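You operate a simulated robot arm through the tools that you are given. There is no shell and no other tool.

You run a simulated robot arm. Do the job below in one go: nothing can be reset, and whatever is moved stays where it is left.

## Task
Put things in order on the top of the workbench. At the end: the green padlock (marked "23") stands where the blue bottle (marked "SHAMPOO") stood; the silver hub pulley from the top of the workbench stands on top of the grey filter; the blue bottle stands where the silver hub pulley stood; the black block stands where the red padlock (marked "21") stood; the red padlock stands where the green padlock stood; whatever was shut is shut again. Leave all else as you found it, and nothing knocked over.

It is judged by the outcome, as a careful person would: the job done as asked, and still so three seconds after it is handed in. It fails if anything else is knocked over, pushed out of place, dropped, spilled or broken.

## Robot
A 6-joint arm with a two-finger parallel gripper, fixed in place. Base frame: the origin is at the foot of the arm, x ahead of it, y to its left, z up; the work surface is at about z = 0.88. Lengths are in m, angles in degrees, forces in N, time in s.
With the tool pointing down near the work surface it reaches from about 0.24 to 0.64 m from the base axis. Its first joint turns from -66.0 to 66.0 degrees. Payload 2.7 kg.
Tool frame: the origin (TCP) lies between the finger pads and is the grasp point; the fingertips stand 0.023 m ahead of it; z points along the fingers, y is the line along which they close. The gripper opens to 0.094 m. The fingers are 0.038 m wide and 0.01 m thick; the gripper's body (0.054 by 0.096 m) begins 0.039 m behind the TCP.
Orientation is told as [roll, pitch, yaw] about the base's x, y, z axes, in that order, counted from this pose: with the fingers straight down and closing along the base's y, the tool's x points along the base's -x, its y along +y and its z along -z.

## Interface
- The arm moves only by the tool arm_command. Its argument "commands" is a list of rows, each a list of 3 entries, a list of its own where there are three numbers: the shift along the tool's x, y, z in m, then the turn, a rotation vector about the tool's x, y, z in degrees, then the gripper command, from -1 (shut) to 1 (fully open), values between in proportion. In form: [[[x, y, z], [ax, ay, az], gripper], ...]. A call has 1 to 20 rows; each row shifts and turns the commanded pose from where the row before left it, along the tool's axes as they then stand. Rows are played at 5 a second. More than 0.05 m and 8.6 degrees between two rows, or a gripper value outside its range, and nothing of the call is played. Where a pose cannot be reached the arm comes as near as it can. A force on the tool above 40 N (or 10 N above the force at the start of the call, whichever is more), or a blocked arm, ends the call early, and 0.2 s more pass. The fingers move at their own pace (about 0.045 m/s each) and stop on an object; they squeeze with about 27 N. The grip force told is the motor's: it shows also when the fingers shut on nothing. Time passes only in rows, and 0.2 s behind the last, so rows that do not move let the fingers close. The reply holds the time, the measured pose of the TCP, the force on the tool along the base axes, the opening and the grip force, in the units named above and with some noise, with the torque about the TCP (base axes, N m) and any sound that the robot's microphone picked up, and new pictures: "pictures" is both (left out), scene, wrist or none.
- Cameras (640 x 400 px; columns grow to the right, rows downward): "scene" is fixed at [0.0717, -0.4292, 1.4037]; the picture's right is [0.80, -0.60, 0.00], its down [-0.35, -0.46, -0.82] and it looks along [0.50, 0.65, -0.57] (base axes); focal length 354 px, centre (320, 200). "wrist" rides on the gripper at [0.087, 0.016, -0.074] in the tool frame; the picture's right is [-0.18, 0.98, 0.00], its down [-0.58, -0.11, -0.81] and it looks along [-0.79, -0.15, 0.59] (tool axes); focal length 243 px, centre (320, 200). There is no depth. A picture from a camera that has moved, and an enlarged one, comes with that camera's place and axes in the base frame and with its lens.
- enlarge(camera, box): a new picture of the part [left, top, right, bottom] of that camera's present view, enlarged. The clock stands still meanwhile.
- close_job(): hands the job in; it is judged then, once.

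Places have to be worked out from the pictures, the camera data and where the tool is seen. Open the gripper and draw the arm clear of the work before you hand the job in, unless the task says otherwise.

The tools are called after ">>>" as name(argument=value, ...) on one line, values as JSON. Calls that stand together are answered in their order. arm_command: Moves the arm, as the interface text tells. Its arguments: {"type":"object","properties":{"commands":{"type":"array","items":{"type":"array"}},"pictures":{"type":"string","enum":["both","scene","wrist","none"]}},"required":["commands"]} The other tools are called the same way: enlarge (camera, box) takes an enlarged picture of a part of a camera's view; close_job () hands the job in.

At the start:

```text
t: 0.0
eef_pos: [0.3387, -0.0537, 1.1847]
tcp_rot: [0.0, 0.0, 0.2]
ft_force: [0.7, -0.5, 0.2]
torque: [-0.03, 0.03, -0.02]
finger_gap: 0.0938
grip_force: 0.0
```

scene: 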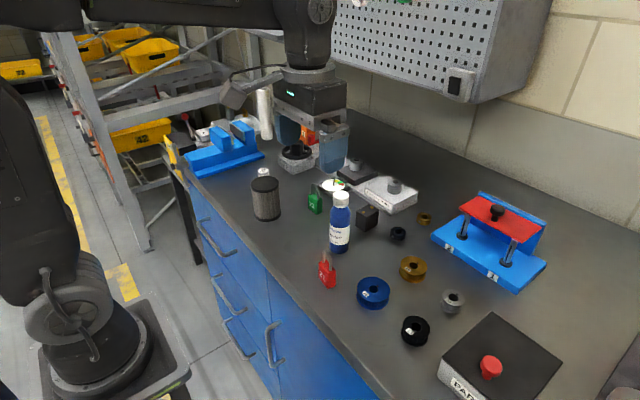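
wrist: 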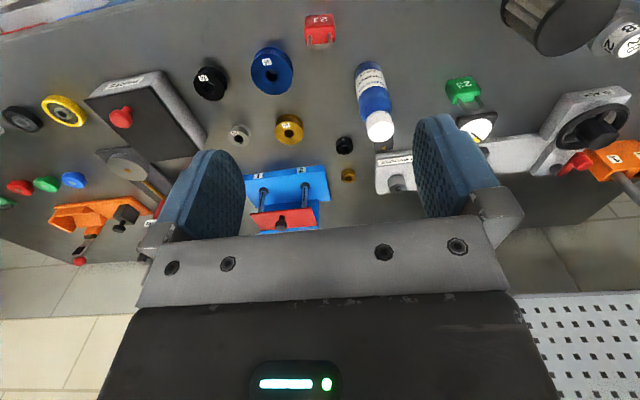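

I start by looking closely at the bench in both cameras before any motion.

>>> enlarge(camera="scene", box=[240, 140, 400, 240])

>>> enlarge(camera="scene", box=[300, 180, 480, 350])

>>> enlarge(camera="wrist", box=[180, 0, 420, 210])

>>> enlarge(camera="wrist", box=[400, 0, 640, 210])

```text
4.00 times, centred on (320, 190) of scene
camera zoom: at [0.0717, -0.4292, 1.4037], right [0.8, -0.6, 0.0], down [-0.35, -0.46, -0.82], along [0.5, 0.65, -0.57], focal length 1417 px, centre (320, 240)
```

zoom: 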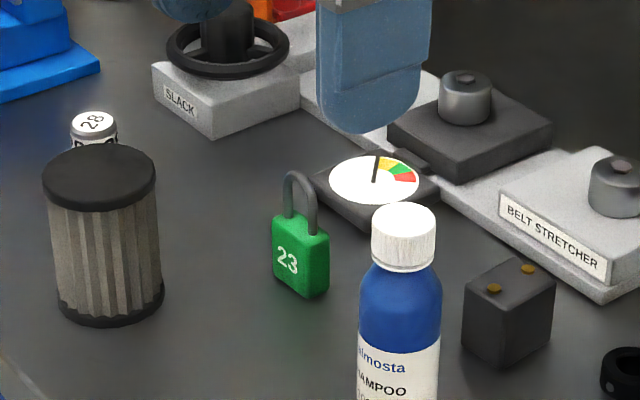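

```text
2.35 times, centred on (390, 265) of scene
camera zoom: at [0.0717, -0.4292, 1.4037], right [0.8, -0.6, 0.0], down [-0.35, -0.46, -0.82], along [0.5, 0.65, -0.57], focal length 833 px, centre (155, 47)
```

zoom: 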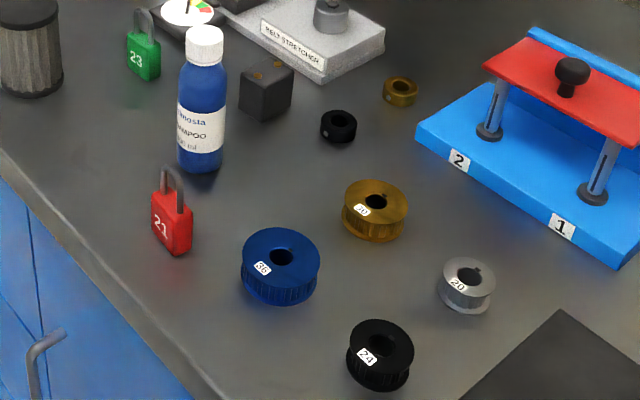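

```text
1.90 times, centred on (300, 105) of wrist
camera zoom: at [0.2509, -0.0379, 1.2583], right [0.18, 0.98, 0.0], down [0.58, -0.11, 0.81], along [0.79, -0.15, -0.59], focal length 462 px, centre (358, 381)
```

zoom: 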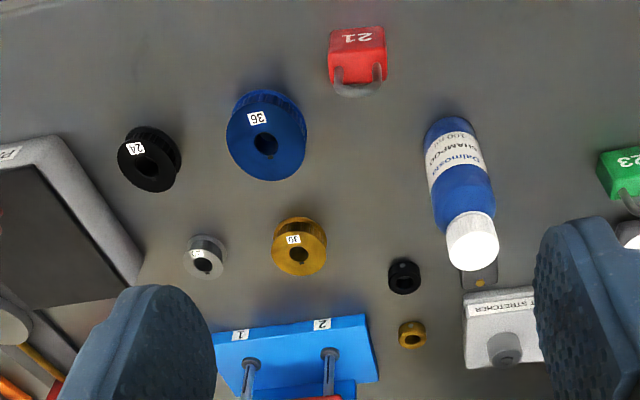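

```text
1.90 times, centred on (520, 105) of wrist
camera zoom: at [0.2509, -0.0379, 1.2583], right [0.18, 0.98, 0.0], down [0.58, -0.11, 0.81], along [0.79, -0.15, -0.59], focal length 462 px, centre (-61, 381)
```

zoom: 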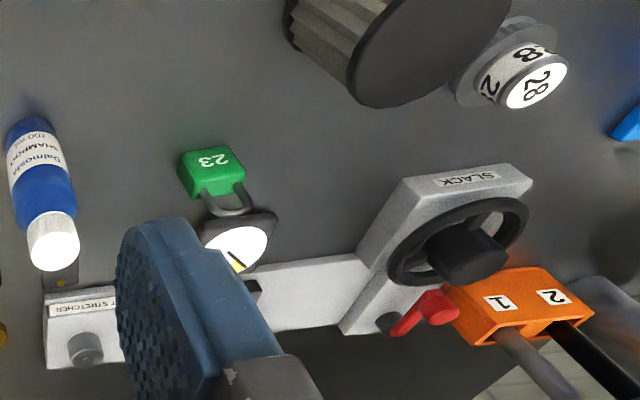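

I need to tell which item is the "hub pulley": the silver one marked 20, or the item marked 28 behind the filter. I look closer.

>>> enlarge(camera="scene", box=[425, 275, 485, 325])

>>> enlarge(camera="scene", box=[240, 155, 300, 225])

>>> enlarge(camera="wrist", box=[490, 0, 640, 100])

>>> enlarge(camera="wrist", box=[180, 40, 320, 170])

>>> enlarge(camera="wrist", box=[0, 60, 220, 270])

>>> enlarge(camera="scene", box=[160, 80, 360, 205])

>>> enlarge(camera="scene", box=[180, 180, 420, 400])

```text
8.00 times, centred on (455, 300) of scene
camera zoom: at [0.0717, -0.4292, 1.4037], right [0.8, -0.6, 0.0], down [-0.35, -0.46, -0.82], along [0.5, 0.65, -0.57], focal length 2834 px, centre (-760, -600)
```

zoom: 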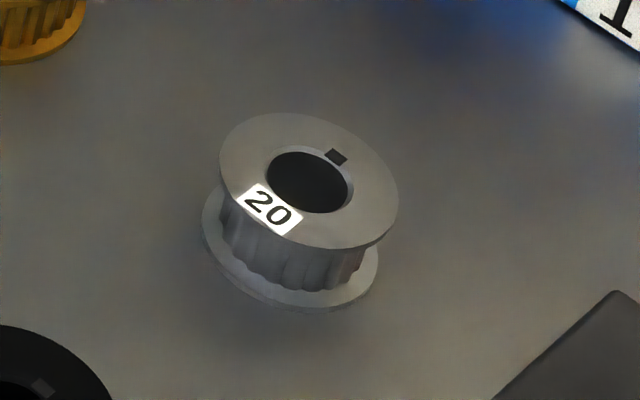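

```text
5.71 times, centred on (270, 190) of scene
camera zoom: at [0.0717, -0.4292, 1.4037], right [0.8, -0.6, 0.0], down [-0.35, -0.46, -0.82], along [0.5, 0.65, -0.57], focal length 2024 px, centre (606, 257)
```

zoom: 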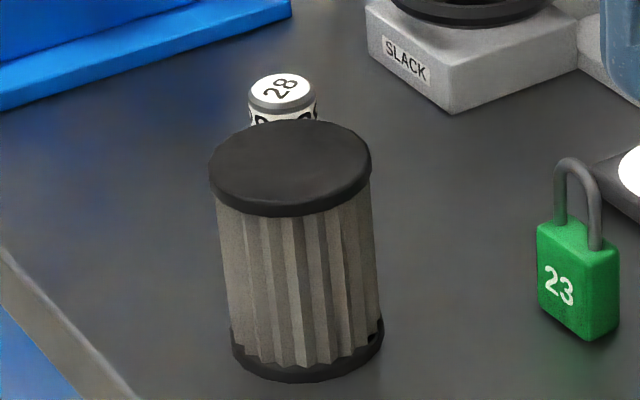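

```text
4.00 times, centred on (565, 50) of wrist
camera zoom: at [0.2509, -0.0379, 1.2583], right [0.18, 0.98, 0.0], down [0.58, -0.11, 0.81], along [0.79, -0.15, -0.59], focal length 970 px, centre (-660, 800)
```

zoom: 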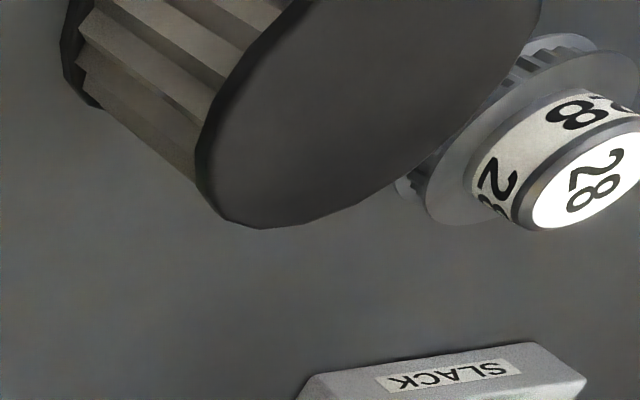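

```text
3.08 times, centred on (250, 105) of wrist
camera zoom: at [0.2509, -0.0379, 1.2583], right [0.18, 0.98, 0.0], down [0.58, -0.11, 0.81], along [0.79, -0.15, -0.59], focal length 746 px, centre (535, 492)
```

zoom: 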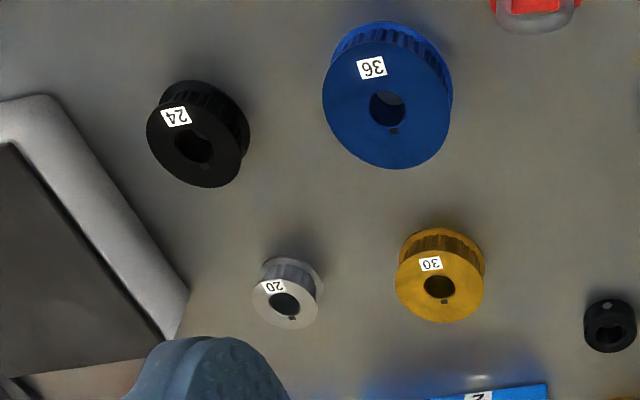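

```text
1.90 times, centred on (110, 165) of wrist
camera zoom: at [0.2509, -0.0379, 1.2583], right [0.18, 0.98, 0.0], down [0.58, -0.11, 0.81], along [0.79, -0.15, -0.59], focal length 462 px, centre (720, 267)
```

zoom: 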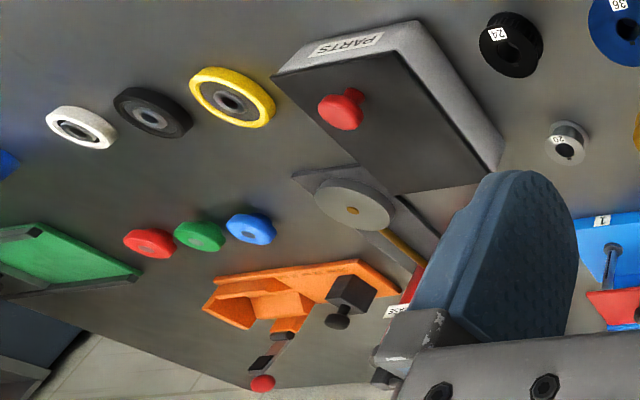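

```text
3.20 times, centred on (260, 142) of scene
camera zoom: at [0.0717, -0.4292, 1.4037], right [0.8, -0.6, 0.0], down [-0.35, -0.46, -0.82], along [0.5, 0.65, -0.57], focal length 1134 px, centre (512, 384)
```

zoom: 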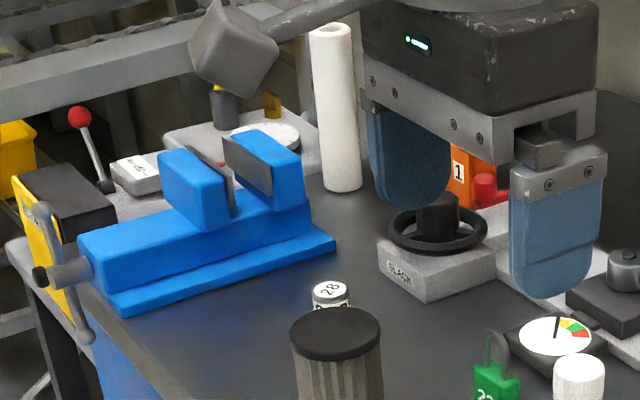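

```text
1.82 times, centred on (300, 290) of scene
camera zoom: at [0.0717, -0.4292, 1.4037], right [0.8, -0.6, 0.0], down [-0.35, -0.46, -0.82], along [0.5, 0.65, -0.57], focal length 644 px, centre (356, 36)
```

zoom: 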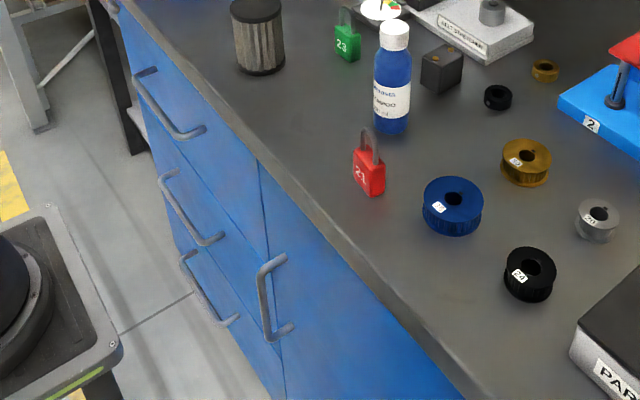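

The item marked 28 has a pronounced hub over a toothed silver wheel, so I take it as the hub pulley; I judge it to be at about [0.457, 0.331]. I move above and slightly short of it, to get a close look with the wrist camera.

>>> arm_command(commands=[[[-0.008, 0.036, 0.008], [0, 0, 0], 1], [[-0.008, 0.036, 0.008], [0, 0, 0], 1], [[-0.008, 0.036, 0.008], [0, 0, 0], 1], [[-0.008, 0.036, 0.008], [0, 0, 0], 1], [[-0.008, 0.036, 0.008], [0, 0, 0], 1], [[-0.008, 0.036, 0.008], [0, 0, 0], 1], [[-0.008, 0.036, 0.008], [0, 0, 0], 1], [[-0.008, 0.036, 0.008], [0, 0, 0], 1], [[-0.008, 0.036, 0.008], [0, 0, 0], 1], [[-0.008, 0.036, 0.008], [0, 0, 0], 1], [[0, 0, 0], [0, 0, 0], 1]], pictures="both")

```text
t: 2.4
eef_pos: [0.4193, 0.3065, 1.1025]
tcp_rot: [0.0, -0.1, 0.1]
ft_force: [-0.2, 0.2, -0.2]
torque: [-0.03, 0.0, -0.03]
finger_gap: 0.0941
grip_force: 0.0
camera wrist: at [0.3315, 0.3237, 1.1782], right [0.18, 0.98, 0.0], down [0.58, -0.11, 0.81], along [0.79, -0.15, -0.59], focal length 243 px, centre (320, 200)
```

scene: 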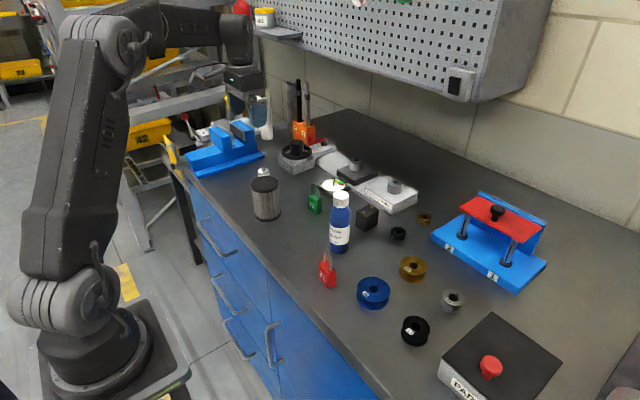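
wrist: 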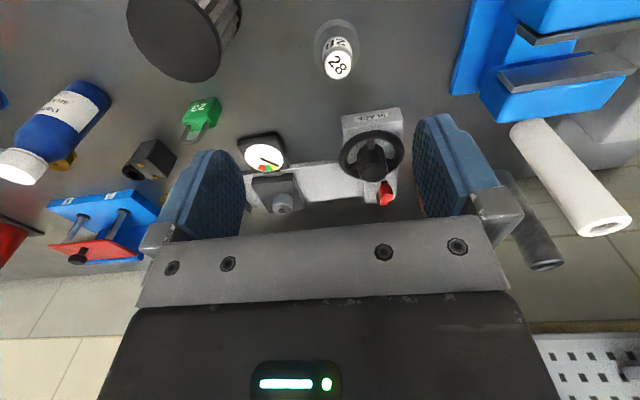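

Now I take enlarged looks at the pulley 28 and its neighbours from here.

>>> enlarge(camera="wrist", box=[290, 0, 390, 90])

>>> enlarge(camera="wrist", box=[0, 0, 260, 180])

>>> enlarge(camera="scene", box=[230, 150, 350, 230])

>>> enlarge(camera="scene", box=[300, 170, 420, 300])

>>> enlarge(camera="scene", box=[210, 60, 330, 180])

```text
4.44 times, centred on (340, 45) of wrist
camera zoom: at [0.3315, 0.3237, 1.1782], right [0.18, 0.98, 0.0], down [0.58, -0.11, 0.81], along [0.79, -0.15, -0.59], focal length 1078 px, centre (231, 889)
```

zoom: 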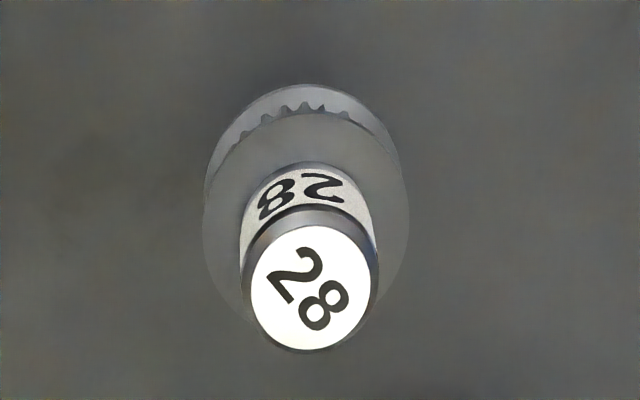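

```text
2.22 times, centred on (130, 90) of wrist
camera zoom: at [0.3315, 0.3237, 1.1782], right [0.18, 0.98, 0.0], down [0.58, -0.11, 0.81], along [0.79, -0.15, -0.59], focal length 539 px, centre (742, 444)
```

zoom: 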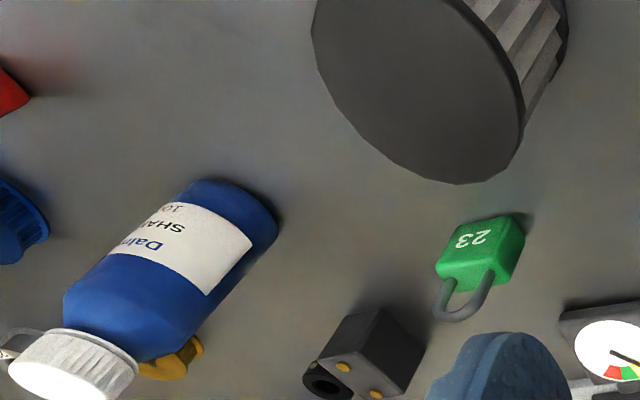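

```text
5.00 times, centred on (290, 190) of scene
camera zoom: at [0.0718, -0.4292, 1.4037], right [0.8, -0.6, 0.0], down [-0.34, -0.46, -0.82], along [0.5, 0.65, -0.57], focal length 1771 px, centre (470, 250)
```

zoom: 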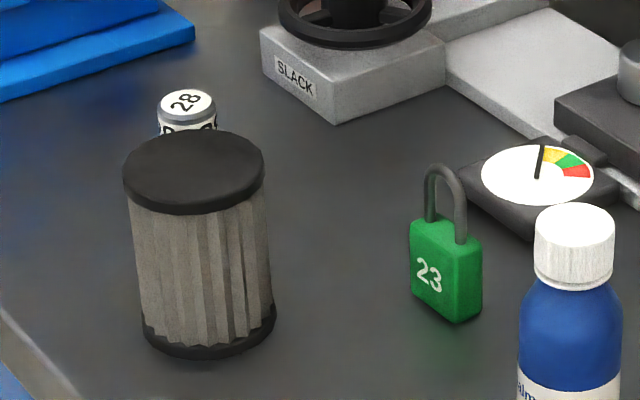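

```text
3.08 times, centred on (360, 235) of scene
camera zoom: at [0.0718, -0.4292, 1.4037], right [0.8, -0.6, 0.0], down [-0.34, -0.46, -0.82], along [0.5, 0.65, -0.57], focal length 1090 px, centre (197, 92)
```

zoom: 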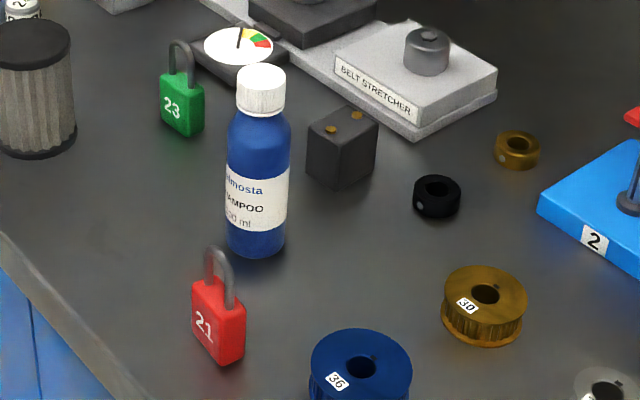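

```text
3.33 times, centred on (270, 120) of scene
camera zoom: at [0.0718, -0.4292, 1.4037], right [0.8, -0.6, 0.0], down [-0.34, -0.46, -0.82], along [0.5, 0.65, -0.57], focal length 1181 px, centre (487, 467)
```

zoom: 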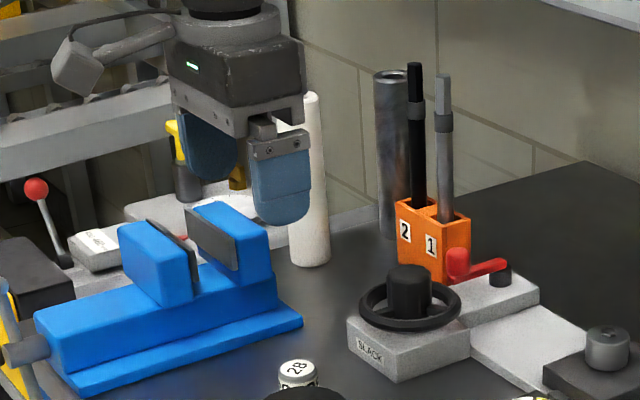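

The enlarged view confirms it: toothed silver wheel with a hub, at about [0.449, 0.320], top near z 0.924, hub about 0.03 across. I go down to 0.1 m above it and check the alignment.

>>> arm_command(commands=[[[-0.0075, 0.0034, 0.025], [0, 0, 0], 1], [[-0.0075, 0.0034, 0.025], [0, 0, 0], 1], [[-0.0075, 0.0034, 0.025], [0, 0, 0], 1], [[-0.0072, 0.0033, 0.028], [0, 0, 0], 1], [[0, 0, 0], [0, 0, 0], 1]], pictures="both")

```text
t: 3.6
eef_pos: [0.4478, 0.3212, 1.0]
tcp_rot: [0.1, 0.1, 0.0]
ft_force: [0.5, -0.2, 0.1]
torque: [0.01, 0.01, -0.01]
finger_gap: 0.0941
grip_force: 0.0
camera wrist: at [0.36, 0.3376, 1.0751], right [0.18, 0.98, 0.0], down [0.58, -0.11, 0.81], along [0.79, -0.15, -0.59], focal length 243 px, centre (320, 200)
```

scene: 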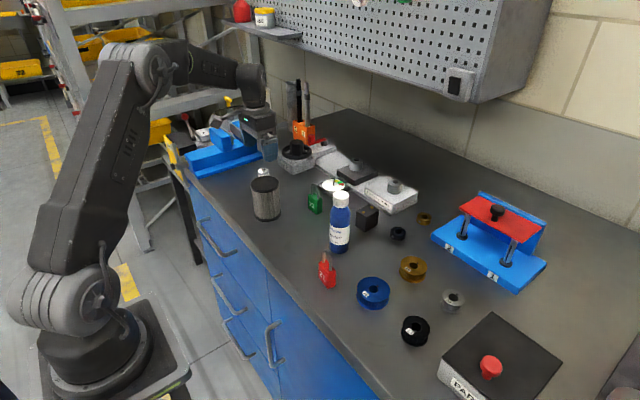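
wrist: 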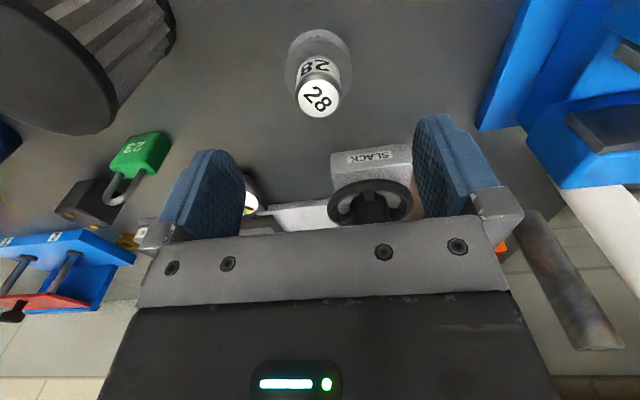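

The hub top projects to [0.449, 0.320], right under the tool. I descend to TCP z ≈ 0.926, so the fingertips stay just above the flange, still open.

>>> arm_command(commands=[[[-0.0012, -0.001, 0.025], [0, 0, 0], 1], [[0, 0, 0.025], [0, 0, 0], 1], [[0, 0, 0.024], [0, 0, 0], 1], [[0, 0, 0], [0, 0, 0], 1]], pictures="wrist")

>>> enlarge(camera="wrist", box=[180, 80, 460, 260])

>>> enlarge(camera="scene", box=[220, 120, 320, 200])

```text
t: 4.6
eef_pos: [0.449, 0.3197, 0.9256]
tcp_rot: [0.0, 0.0, 0.1]
ft_force: [0.9, -0.2, 0.0]
torque: [-0.02, 0.02, 0.0]
finger_gap: 0.094
grip_force: 0.0
camera wrist: at [0.3613, 0.3358, 1.0008], right [0.18, 0.98, 0.0], down [0.58, -0.11, 0.81], along [0.79, -0.15, -0.59], focal length 243 px, centre (320, 200)
```

wrist: 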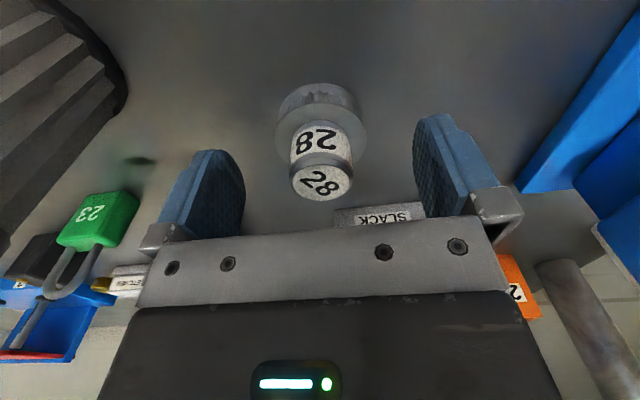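

```text
2.22 times, centred on (320, 170) of wrist
camera zoom: at [0.3613, 0.3358, 1.0008], right [0.18, 0.98, 0.0], down [0.58, -0.11, 0.81], along [0.79, -0.15, -0.59], focal length 539 px, centre (320, 267)
```

zoom: 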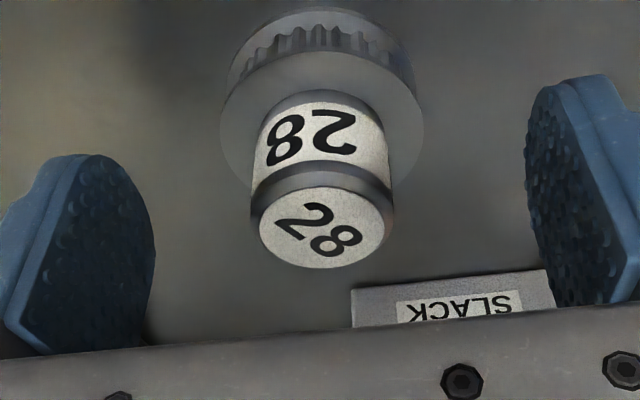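

```text
5.00 times, centred on (270, 160) of scene
camera zoom: at [0.0717, -0.4292, 1.4037], right [0.8, -0.6, 0.0], down [-0.35, -0.46, -0.82], along [0.5, 0.65, -0.57], focal length 1771 px, centre (570, 400)
```

zoom: 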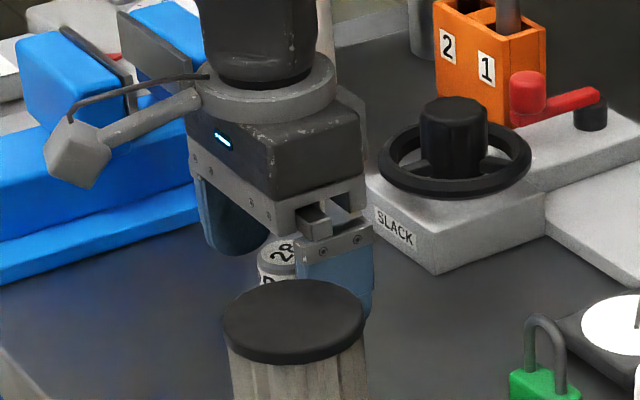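

Hub centred at the TCP within a millimetre or two. I close the gripper on the hub.

>>> arm_command(commands=[[[0, 0, 0], [0, 0, 0], -1], [[0, 0, 0], [0, 0, 0], -1], [[0, 0, 0], [0, 0, 0], -1], [[0, 0, 0], [0, 0, 0], -1], [[0, 0, 0], [0, 0, 0], -1], [[0, 0, 0], [0, 0, 0], -1]], pictures="wrist")

>>> enlarge(camera="wrist", box=[180, 80, 460, 260])

```text
t: 6.0
eef_pos: [0.4489, 0.3193, 0.9268]
tcp_rot: [-0.1, -0.1, 0.2]
ft_force: [-0.5, 1.0, 0.4]
torque: [0.02, 0.0, 0.01]
finger_gap: 0.0301
grip_force: 27.2
camera wrist: at [0.3612, 0.3359, 1.0011], right [0.18, 0.98, 0.0], down [0.58, -0.11, 0.81], along [0.79, -0.15, -0.59], focal length 243 px, centre (320, 200)
```

wrist: 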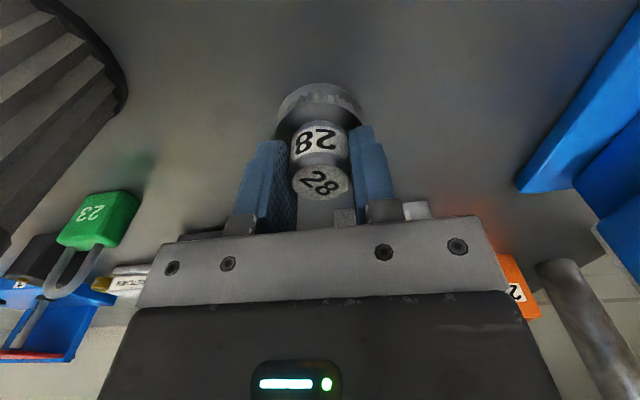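

```text
2.22 times, centred on (320, 170) of wrist
camera zoom: at [0.3612, 0.3359, 1.0011], right [0.18, 0.98, 0.0], down [0.58, -0.11, 0.81], along [0.79, -0.15, -0.59], focal length 539 px, centre (320, 267)
```

zoom: 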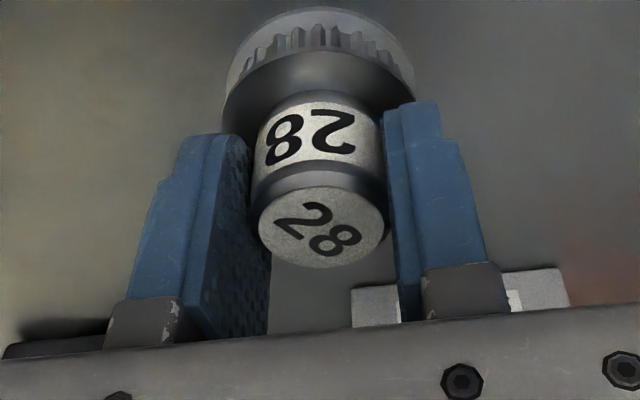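

Grip is firm at 0.030 m. I lift straight up and look at how it hangs.

>>> arm_command(commands=[[[0, 0, -0.01], [0, 0, 0], -1], [[0, 0, -0.03], [0, 0, 0], -1], [[0, 0, -0.04], [0, 0, 0], -1], [[0, 0, -0.04], [0, 0, 0], -1], [[0, 0, -0.03], [0, 0, 0], -1], [[0, 0, 0], [0, 0, 0], -1]], pictures="both")

>>> enlarge(camera="scene", box=[220, 80, 320, 240])

```text
t: 7.4
eef_pos: [0.4491, 0.32, 1.0766]
tcp_rot: [0.1, 0.0, 0.1]
ft_force: [-0.1, 0.9, -1.6]
torque: [0.0, -0.03, 0.02]
finger_gap: 0.0302
grip_force: 26.8
camera wrist: at [0.3608, 0.3366, 1.1511], right [0.18, 0.98, 0.0], down [0.58, -0.11, 0.81], along [0.79, -0.15, -0.59], focal length 243 px, centre (320, 200)
```

scene: 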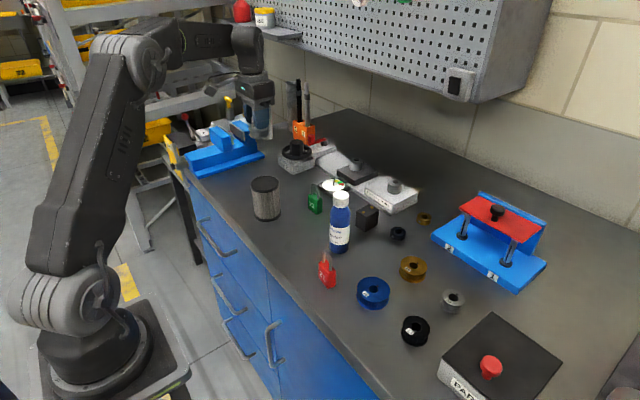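
wrist: 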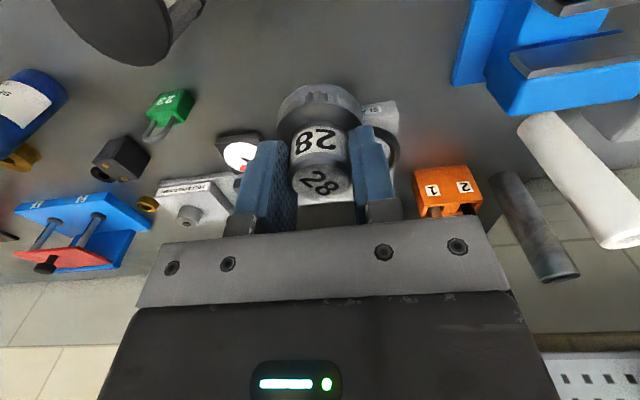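

```text
2.50 times, centred on (270, 160) of scene
camera zoom: at [0.0717, -0.4292, 1.4037], right [0.8, -0.6, 0.0], down [-0.35, -0.46, -0.82], along [0.5, 0.65, -0.57], focal length 886 px, centre (445, 300)
```

zoom: 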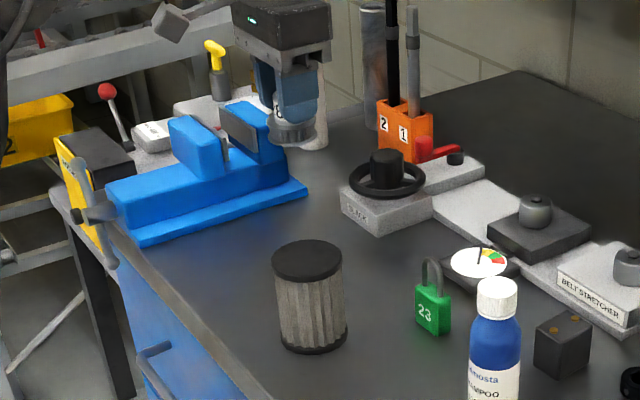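

The pulley hangs straight. I move to just short of the filter, well above it, to measure its top with the wrist camera.

>>> arm_command(commands=[[[0.021, -0.024, -0.003], [0, 0, 0], -1], [[0.021, -0.024, -0.003], [0, 0, 0], -1], [[0.021, -0.024, -0.003], [0, 0, 0], -1], [[0.021, -0.024, -0.003], [0, 0, 0], -1], [[0.02, -0.024, -0.003], [0, 0, 0], -1], [[0, 0, 0], [0, 0, 0], -1]], pictures="both")

>>> enlarge(camera="scene", box=[220, 80, 340, 240])

```text
t: 8.8
eef_pos: [0.3463, 0.1991, 1.0923]
tcp_rot: [-0.1, -0.1, 0.1]
ft_force: [-0.4, 0.2, -1.1]
torque: [-0.01, 0.02, 0.01]
finger_gap: 0.0302
grip_force: 27.2
camera wrist: at [0.2579, 0.2149, 1.1663], right [0.18, 0.98, 0.0], down [0.58, -0.11, 0.81], along [0.79, -0.15, -0.59], focal length 243 px, centre (320, 200)
```

scene: 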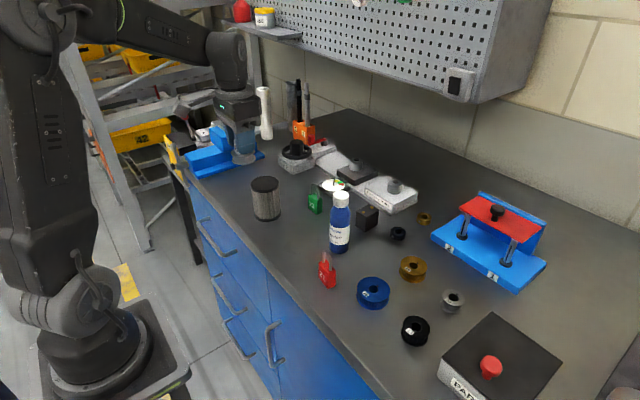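
wrist: 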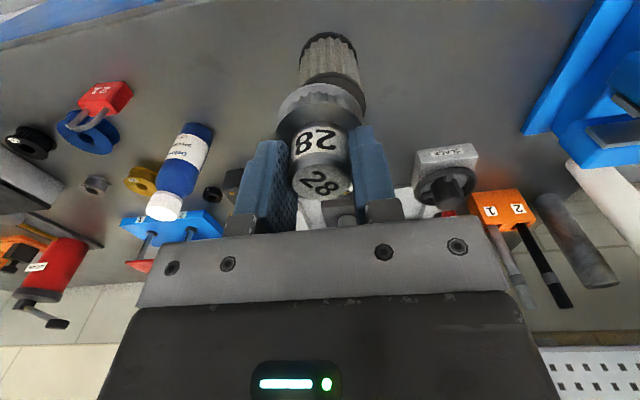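

```text
2.50 times, centred on (280, 160) of scene
camera zoom: at [0.0717, -0.4293, 1.4037], right [0.8, -0.6, 0.0], down [-0.35, -0.46, -0.82], along [0.5, 0.65, -0.57], focal length 886 px, centre (420, 300)
```

zoom: 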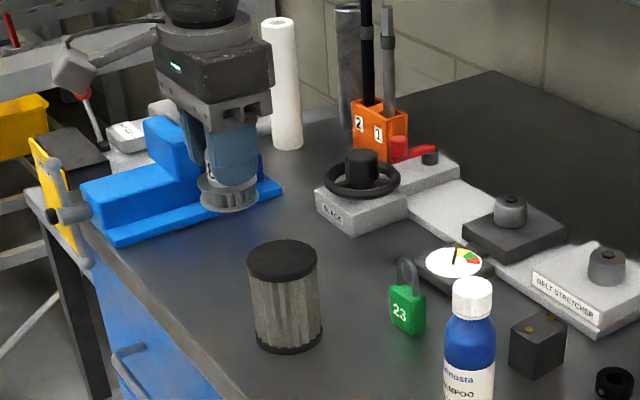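

The held pulley hides the filter top. I shift 0.06 m to the left to see the top clearly.

>>> arm_command(commands=[[[0, 0.035, 0], [0, 0, 0], -1], [[0, 0.035, 0], [0, 0, 0], -1], [[0, 0, 0], [0, 0, 0], -1]], pictures="wrist")

>>> enlarge(camera="wrist", box=[140, 0, 340, 150])

>>> enlarge(camera="scene", box=[240, 165, 300, 225])

```text
t: 9.6
eef_pos: [0.345, 0.2681, 1.0916]
tcp_rot: [0.0, 0.0, 0.1]
ft_force: [-0.4, -0.1, 0.0]
torque: [0.04, 0.01, 0.01]
finger_gap: 0.0303
grip_force: 27.2
camera wrist: at [0.2574, 0.2843, 1.1665], right [0.18, 0.98, 0.0], down [0.58, -0.11, 0.81], along [0.79, -0.15, -0.59], focal length 243 px, centre (320, 200)
```

wrist: 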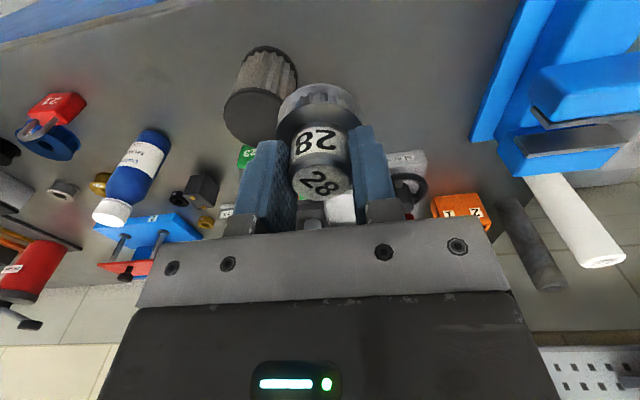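

```text
2.67 times, centred on (240, 75) of wrist
camera zoom: at [0.2574, 0.2843, 1.1665], right [0.18, 0.98, 0.0], down [0.58, -0.11, 0.81], along [0.79, -0.15, -0.59], focal length 647 px, centre (533, 533)
```

zoom: 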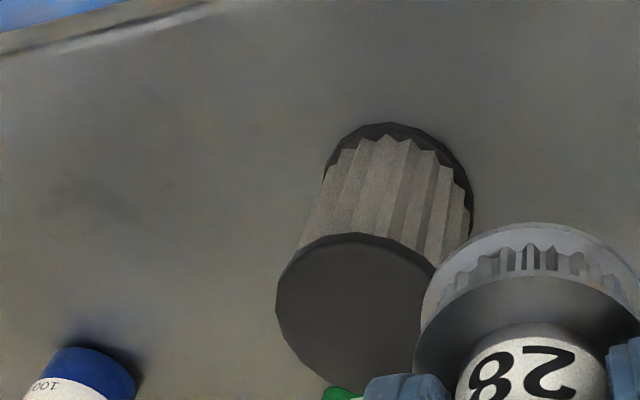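

```text
6.67 times, centred on (270, 195) of scene
camera zoom: at [0.0718, -0.4292, 1.4037], right [0.8, -0.6, 0.0], down [-0.35, -0.46, -0.82], along [0.5, 0.65, -0.57], focal length 2361 px, centre (653, 233)
```

zoom: 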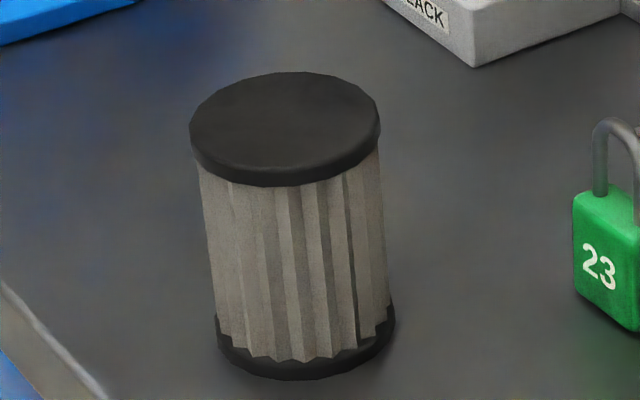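

Both cameras put the filter's top centre at about [0.3865, 0.1975, 0.968]. I go over it and down to TCP z ≈ 1.03, leaving the pulley about 1.5 cm above it.

>>> arm_command(commands=[[[-0.014, -0.0235, 0], [0, 0, 0], -1], [[-0.014, -0.0235, 0], [0, 0, 0], -1], [[-0.0135, -0.0235, 0], [0, 0, 0], -1], [[0, 0, 0.03], [0, 0, 0], -1], [[0, 0, 0.03], [0, 0, 0], -1], [[0, 0, 0], [0, 0, 0], -1]], pictures="both")

>>> enlarge(camera="scene", box=[230, 120, 310, 230])

>>> enlarge(camera="wrist", box=[220, 0, 420, 150])

```text
t: 11.0
eef_pos: [0.3857, 0.1966, 1.0326]
tcp_rot: [0.0, 0.0, 0.1]
ft_force: [0.4, -0.7, -0.9]
torque: [-0.02, -0.01, -0.02]
finger_gap: 0.0301
grip_force: 27.3
camera wrist: at [0.2982, 0.2123, 1.1067], right [0.18, 0.98, 0.0], down [0.58, -0.11, 0.81], along [0.79, -0.15, -0.59], focal length 243 px, centre (320, 200)
```

scene: 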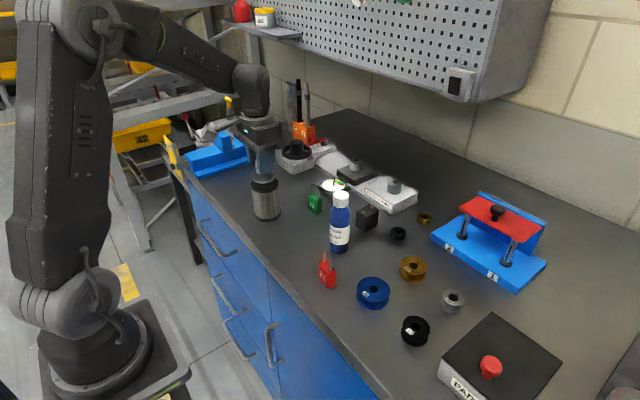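
wrist: 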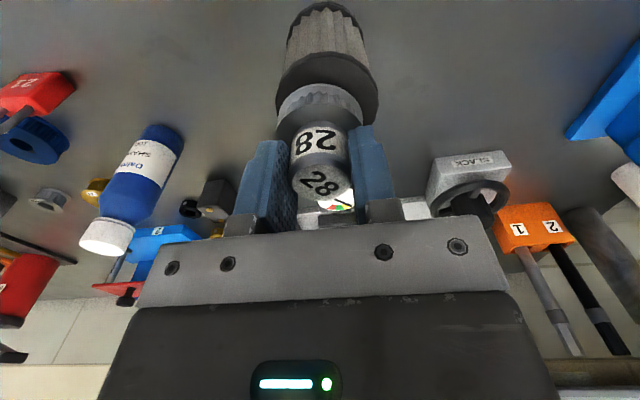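

```text
3.64 times, centred on (270, 175) of scene
camera zoom: at [0.0717, -0.4292, 1.4037], right [0.8, -0.6, 0.0], down [-0.35, -0.46, -0.82], along [0.5, 0.65, -0.57], focal length 1288 px, centre (502, 291)
```

zoom: 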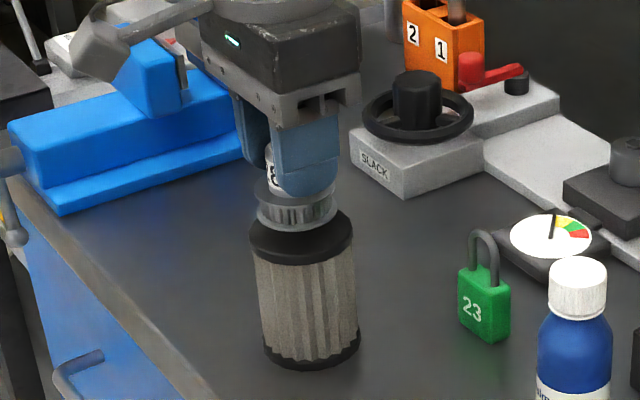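

```text
2.67 times, centred on (320, 75) of wrist
camera zoom: at [0.2982, 0.2123, 1.1067], right [0.18, 0.98, 0.0], down [0.58, -0.11, 0.81], along [0.79, -0.15, -0.59], focal length 647 px, centre (320, 533)
```

zoom: 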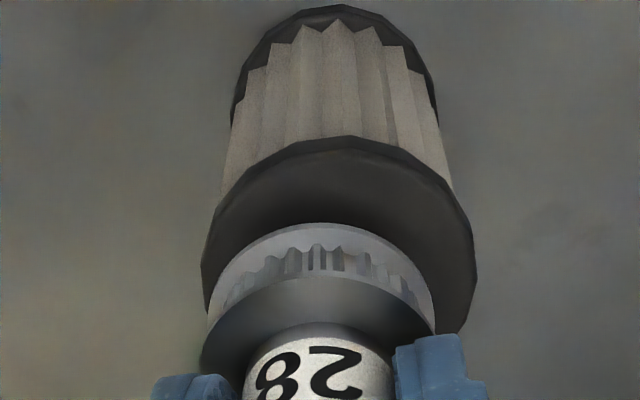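

Comparing pulley and filter outlines in both views, the filter centre is about [0.389, 0.200]; I correct by 3 mm each way, then descend gently.

>>> arm_command(commands=[[[-0.0033, 0.0034, 0], [0, 0, 0], -1], [[0, 0, 0.006], [0, 0, 0], -1], [[0, 0, 0.004], [0, 0, 0], -1], [[0, 0, 0.002], [0, 0, 0], -1], [[0, 0, 0.002], [0, 0, 0], -1], [[0, 0, 0], [0, 0, 0], -1]], pictures="both")

>>> enlarge(camera="scene", box=[230, 140, 310, 230])

>>> enlarge(camera="wrist", box=[220, 0, 420, 150])

```text
t: 12.4
eef_pos: [0.3907, 0.2014, 1.0167]
tcp_rot: [0.0, 0.1, 0.1]
ft_force: [1.0, -0.3, -1.3]
torque: [0.0, 0.01, 0.02]
finger_gap: 0.0302
grip_force: 26.7
camera wrist: at [0.3025, 0.2172, 1.092], right [0.18, 0.98, 0.0], down [0.58, -0.11, 0.81], along [0.79, -0.15, -0.59], focal length 243 px, centre (320, 200)
```

scene: 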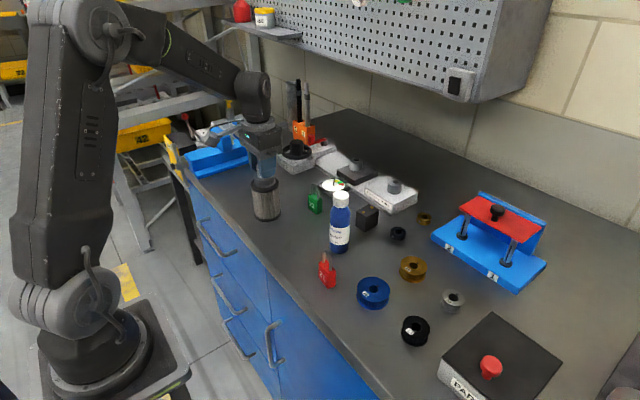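
wrist: 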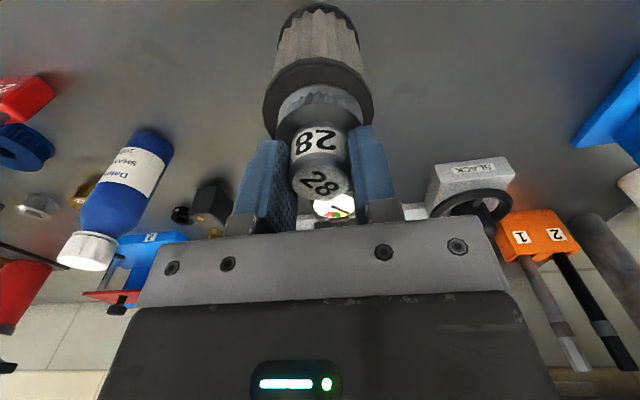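

```text
4.44 times, centred on (270, 185) of scene
camera zoom: at [0.0717, -0.4292, 1.4037], right [0.8, -0.6, 0.0], down [-0.35, -0.46, -0.82], along [0.5, 0.65, -0.57], focal length 1574 px, centre (542, 267)
```

zoom: 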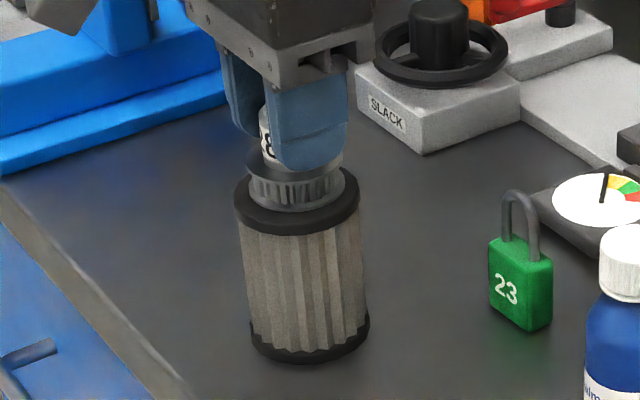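

```text
2.67 times, centred on (320, 75) of wrist
camera zoom: at [0.3025, 0.2172, 1.092], right [0.18, 0.98, 0.0], down [0.58, -0.11, 0.81], along [0.79, -0.15, -0.59], focal length 647 px, centre (320, 533)
```

zoom: 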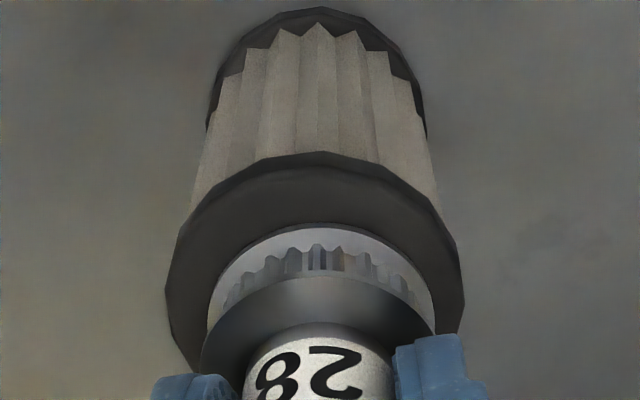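

The pulley is centred on the filter within about 1 mm and a few millimetres above it. I go on down in small steps, watching the force.

>>> arm_command(commands=[[[0, -0.0008, 0.001], [0, 0, 0], -1], [[0, 0, 0.001], [0, 0, 0], -1], [[0, 0, 0], [0, 0, 0], -1]], pictures="wrist")

>>> enlarge(camera="scene", box=[245, 155, 295, 205])

```text
t: 13.2
eef_pos: [0.3904, 0.2007, 1.0158]
tcp_rot: [0.0, -0.1, 0.2]
ft_force: [-4.4, -3.4, 10.6]
torque: [-0.24, 0.27, 0.02]
finger_gap: 0.0299
grip_force: 27.5
camera wrist: at [0.3026, 0.2168, 1.0908], right [0.18, 0.98, 0.0], down [0.58, -0.11, 0.81], along [0.79, -0.15, -0.59], focal length 243 px, centre (320, 200)
```

wrist: 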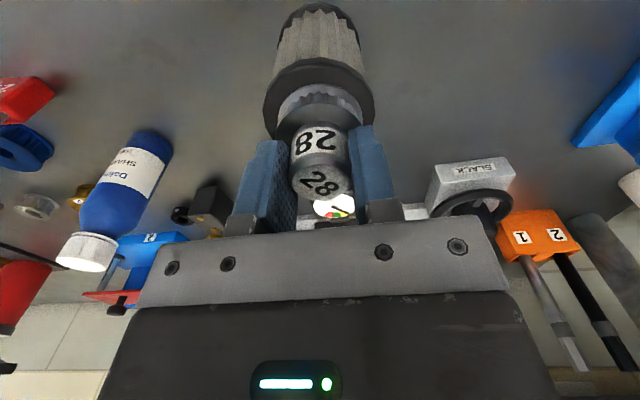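

```text
8.00 times, centred on (270, 180) of scene
camera zoom: at [0.0715, -0.4294, 1.4036], right [0.8, -0.6, 0.0], down [-0.34, -0.46, -0.82], along [0.5, 0.65, -0.57], focal length 2834 px, centre (720, 360)
```

zoom: 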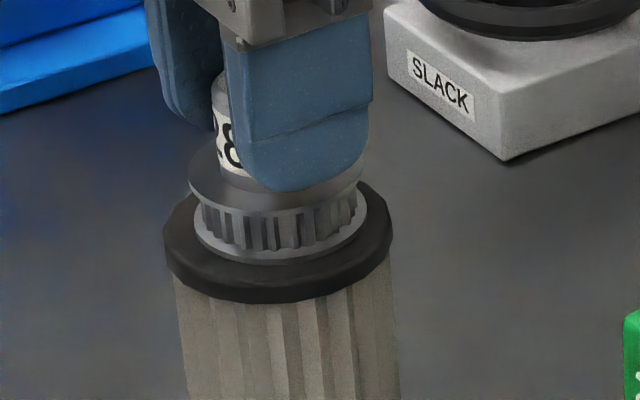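

Contact is made (about 10 N up). I ease up slightly to relieve the load and then open the fingers.

>>> arm_command(commands=[[[0, 0, -0.0008], [0, 0, 0], -1], [[0, 0, 0], [0, 0, 0], -1]], pictures="none")

```text
t: 13.8
eef_pos: [0.3908, 0.2, 1.017]
tcp_rot: [-0.1, -0.1, 0.0]
ft_force: [0.3, -2.8, 8.7]
torque: [-0.11, -0.03, -0.03]
finger_gap: 0.0302
grip_force: 26.9
```

Still a light press of under 10 N, which is fine for a release. I open the fingers.

>>> arm_command(commands=[[[0, 0, -0.0004], [0, 0, 0], 0], [[0, 0, 0], [0, 0, 0], 1], [[0, 0, 0], [0, 0, 0], 1], [[0, 0, 0], [0, 0, 0], 1], [[0, 0, 0], [0, 0, 0], 1]], pictures="wrist")

>>> enlarge(camera="scene", box=[230, 140, 310, 230])

```text
t: 15.0
eef_pos: [0.3909, 0.2007, 1.0154]
tcp_rot: [0.0, -0.1, 0.2]
ft_force: [-0.1, -0.4, -0.8]
torque: [0.0, 0.01, 0.0]
finger_gap: 0.0941
grip_force: 0.1
camera wrist: at [0.3022, 0.2167, 1.0913], right [0.18, 0.98, 0.0], down [0.58, -0.11, 0.81], along [0.79, -0.15, -0.59], focal length 243 px, centre (320, 200)
```

wrist: 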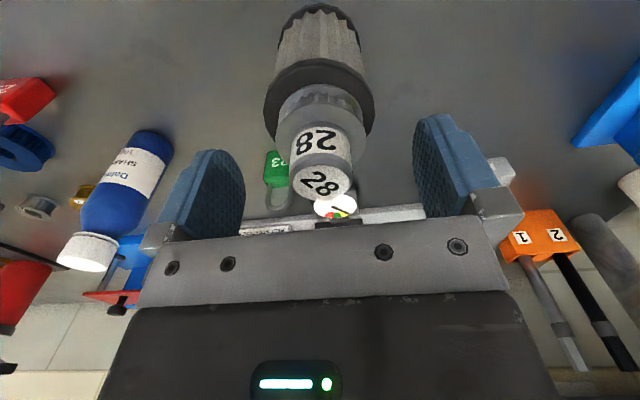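

```text
4.44 times, centred on (270, 185) of scene
camera zoom: at [0.0717, -0.4292, 1.4037], right [0.8, -0.6, 0.0], down [-0.35, -0.46, -0.82], along [0.5, 0.65, -0.57], focal length 1574 px, centre (542, 267)
```

zoom: 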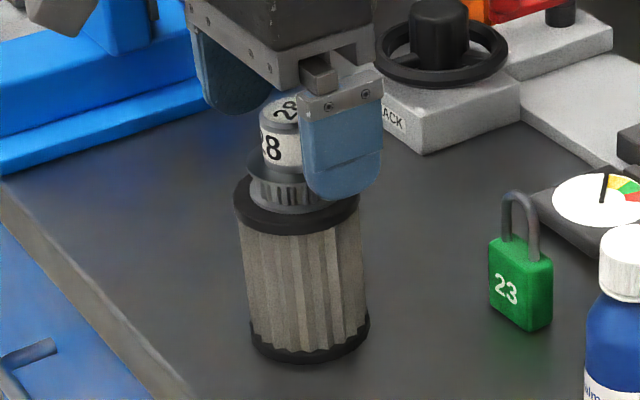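

The pulley stands on the filter and the fingers are free. I retreat straight up, then move toward the bottle to measure it.

>>> arm_command(commands=[[[0, 0, -0.03], [0, 0, 0], 1], [[0, 0, -0.04], [0, 0, 0], 1], [[0, 0, -0.04], [0, 0, 0], 1], [[0, 0, -0.02], [0, 0, 0], 1], [[0, -0.04, 0], [0, 0, 0], 1], [[0, -0.04, 0], [0, 0, 0], 1], [[0, -0.04, 0], [0, 0, 0], 1], [[0, -0.04, 0], [0, 0, 0], 1], [[0, -0.03, 0], [0, 0, 0], 1], [[0, 0, 0], [0, 0, 0], 1]], pictures="both")

>>> enlarge(camera="wrist", box=[220, 0, 500, 180])

>>> enlarge(camera="scene", box=[230, 140, 350, 230])

```text
t: 17.2
eef_pos: [0.3918, 0.0108, 1.1468]
tcp_rot: [0.0, 0.0, 0.2]
ft_force: [-0.8, 0.1, -0.8]
torque: [-0.01, 0.02, 0.0]
finger_gap: 0.0942
grip_force: 0.1
camera wrist: at [0.3044, 0.0269, 1.2216], right [0.18, 0.98, 0.0], down [0.58, -0.11, 0.81], along [0.79, -0.15, -0.59], focal length 243 px, centre (320, 200)
```

scene: 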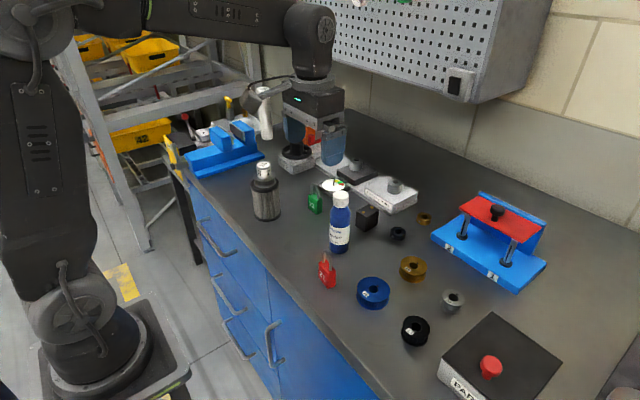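
wrist: 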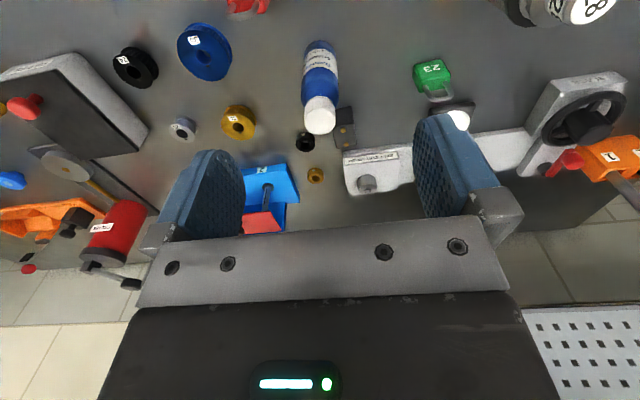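

```text
2.22 times, centred on (360, 90) of wrist
camera zoom: at [0.3044, 0.0269, 1.2216], right [0.18, 0.98, 0.0], down [0.58, -0.11, 0.81], along [0.79, -0.15, -0.59], focal length 539 px, centre (231, 444)
```

zoom: 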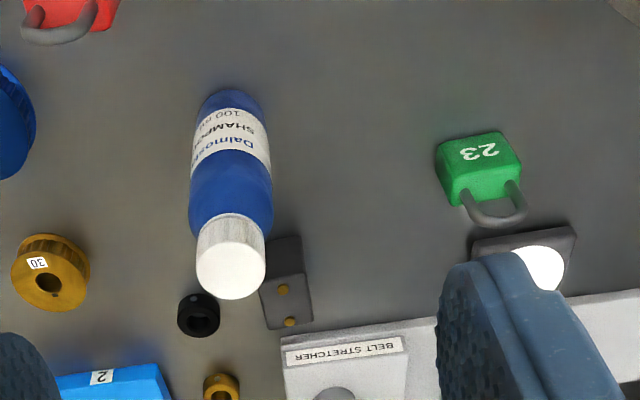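

```text
4.44 times, centred on (290, 185) of scene
camera zoom: at [0.0717, -0.4293, 1.4037], right [0.8, -0.6, 0.0], down [-0.35, -0.46, -0.82], along [0.5, 0.65, -0.57], focal length 1574 px, centre (453, 267)
```

zoom: 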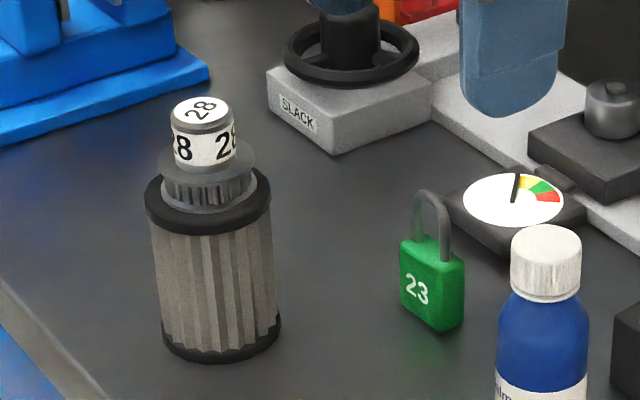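

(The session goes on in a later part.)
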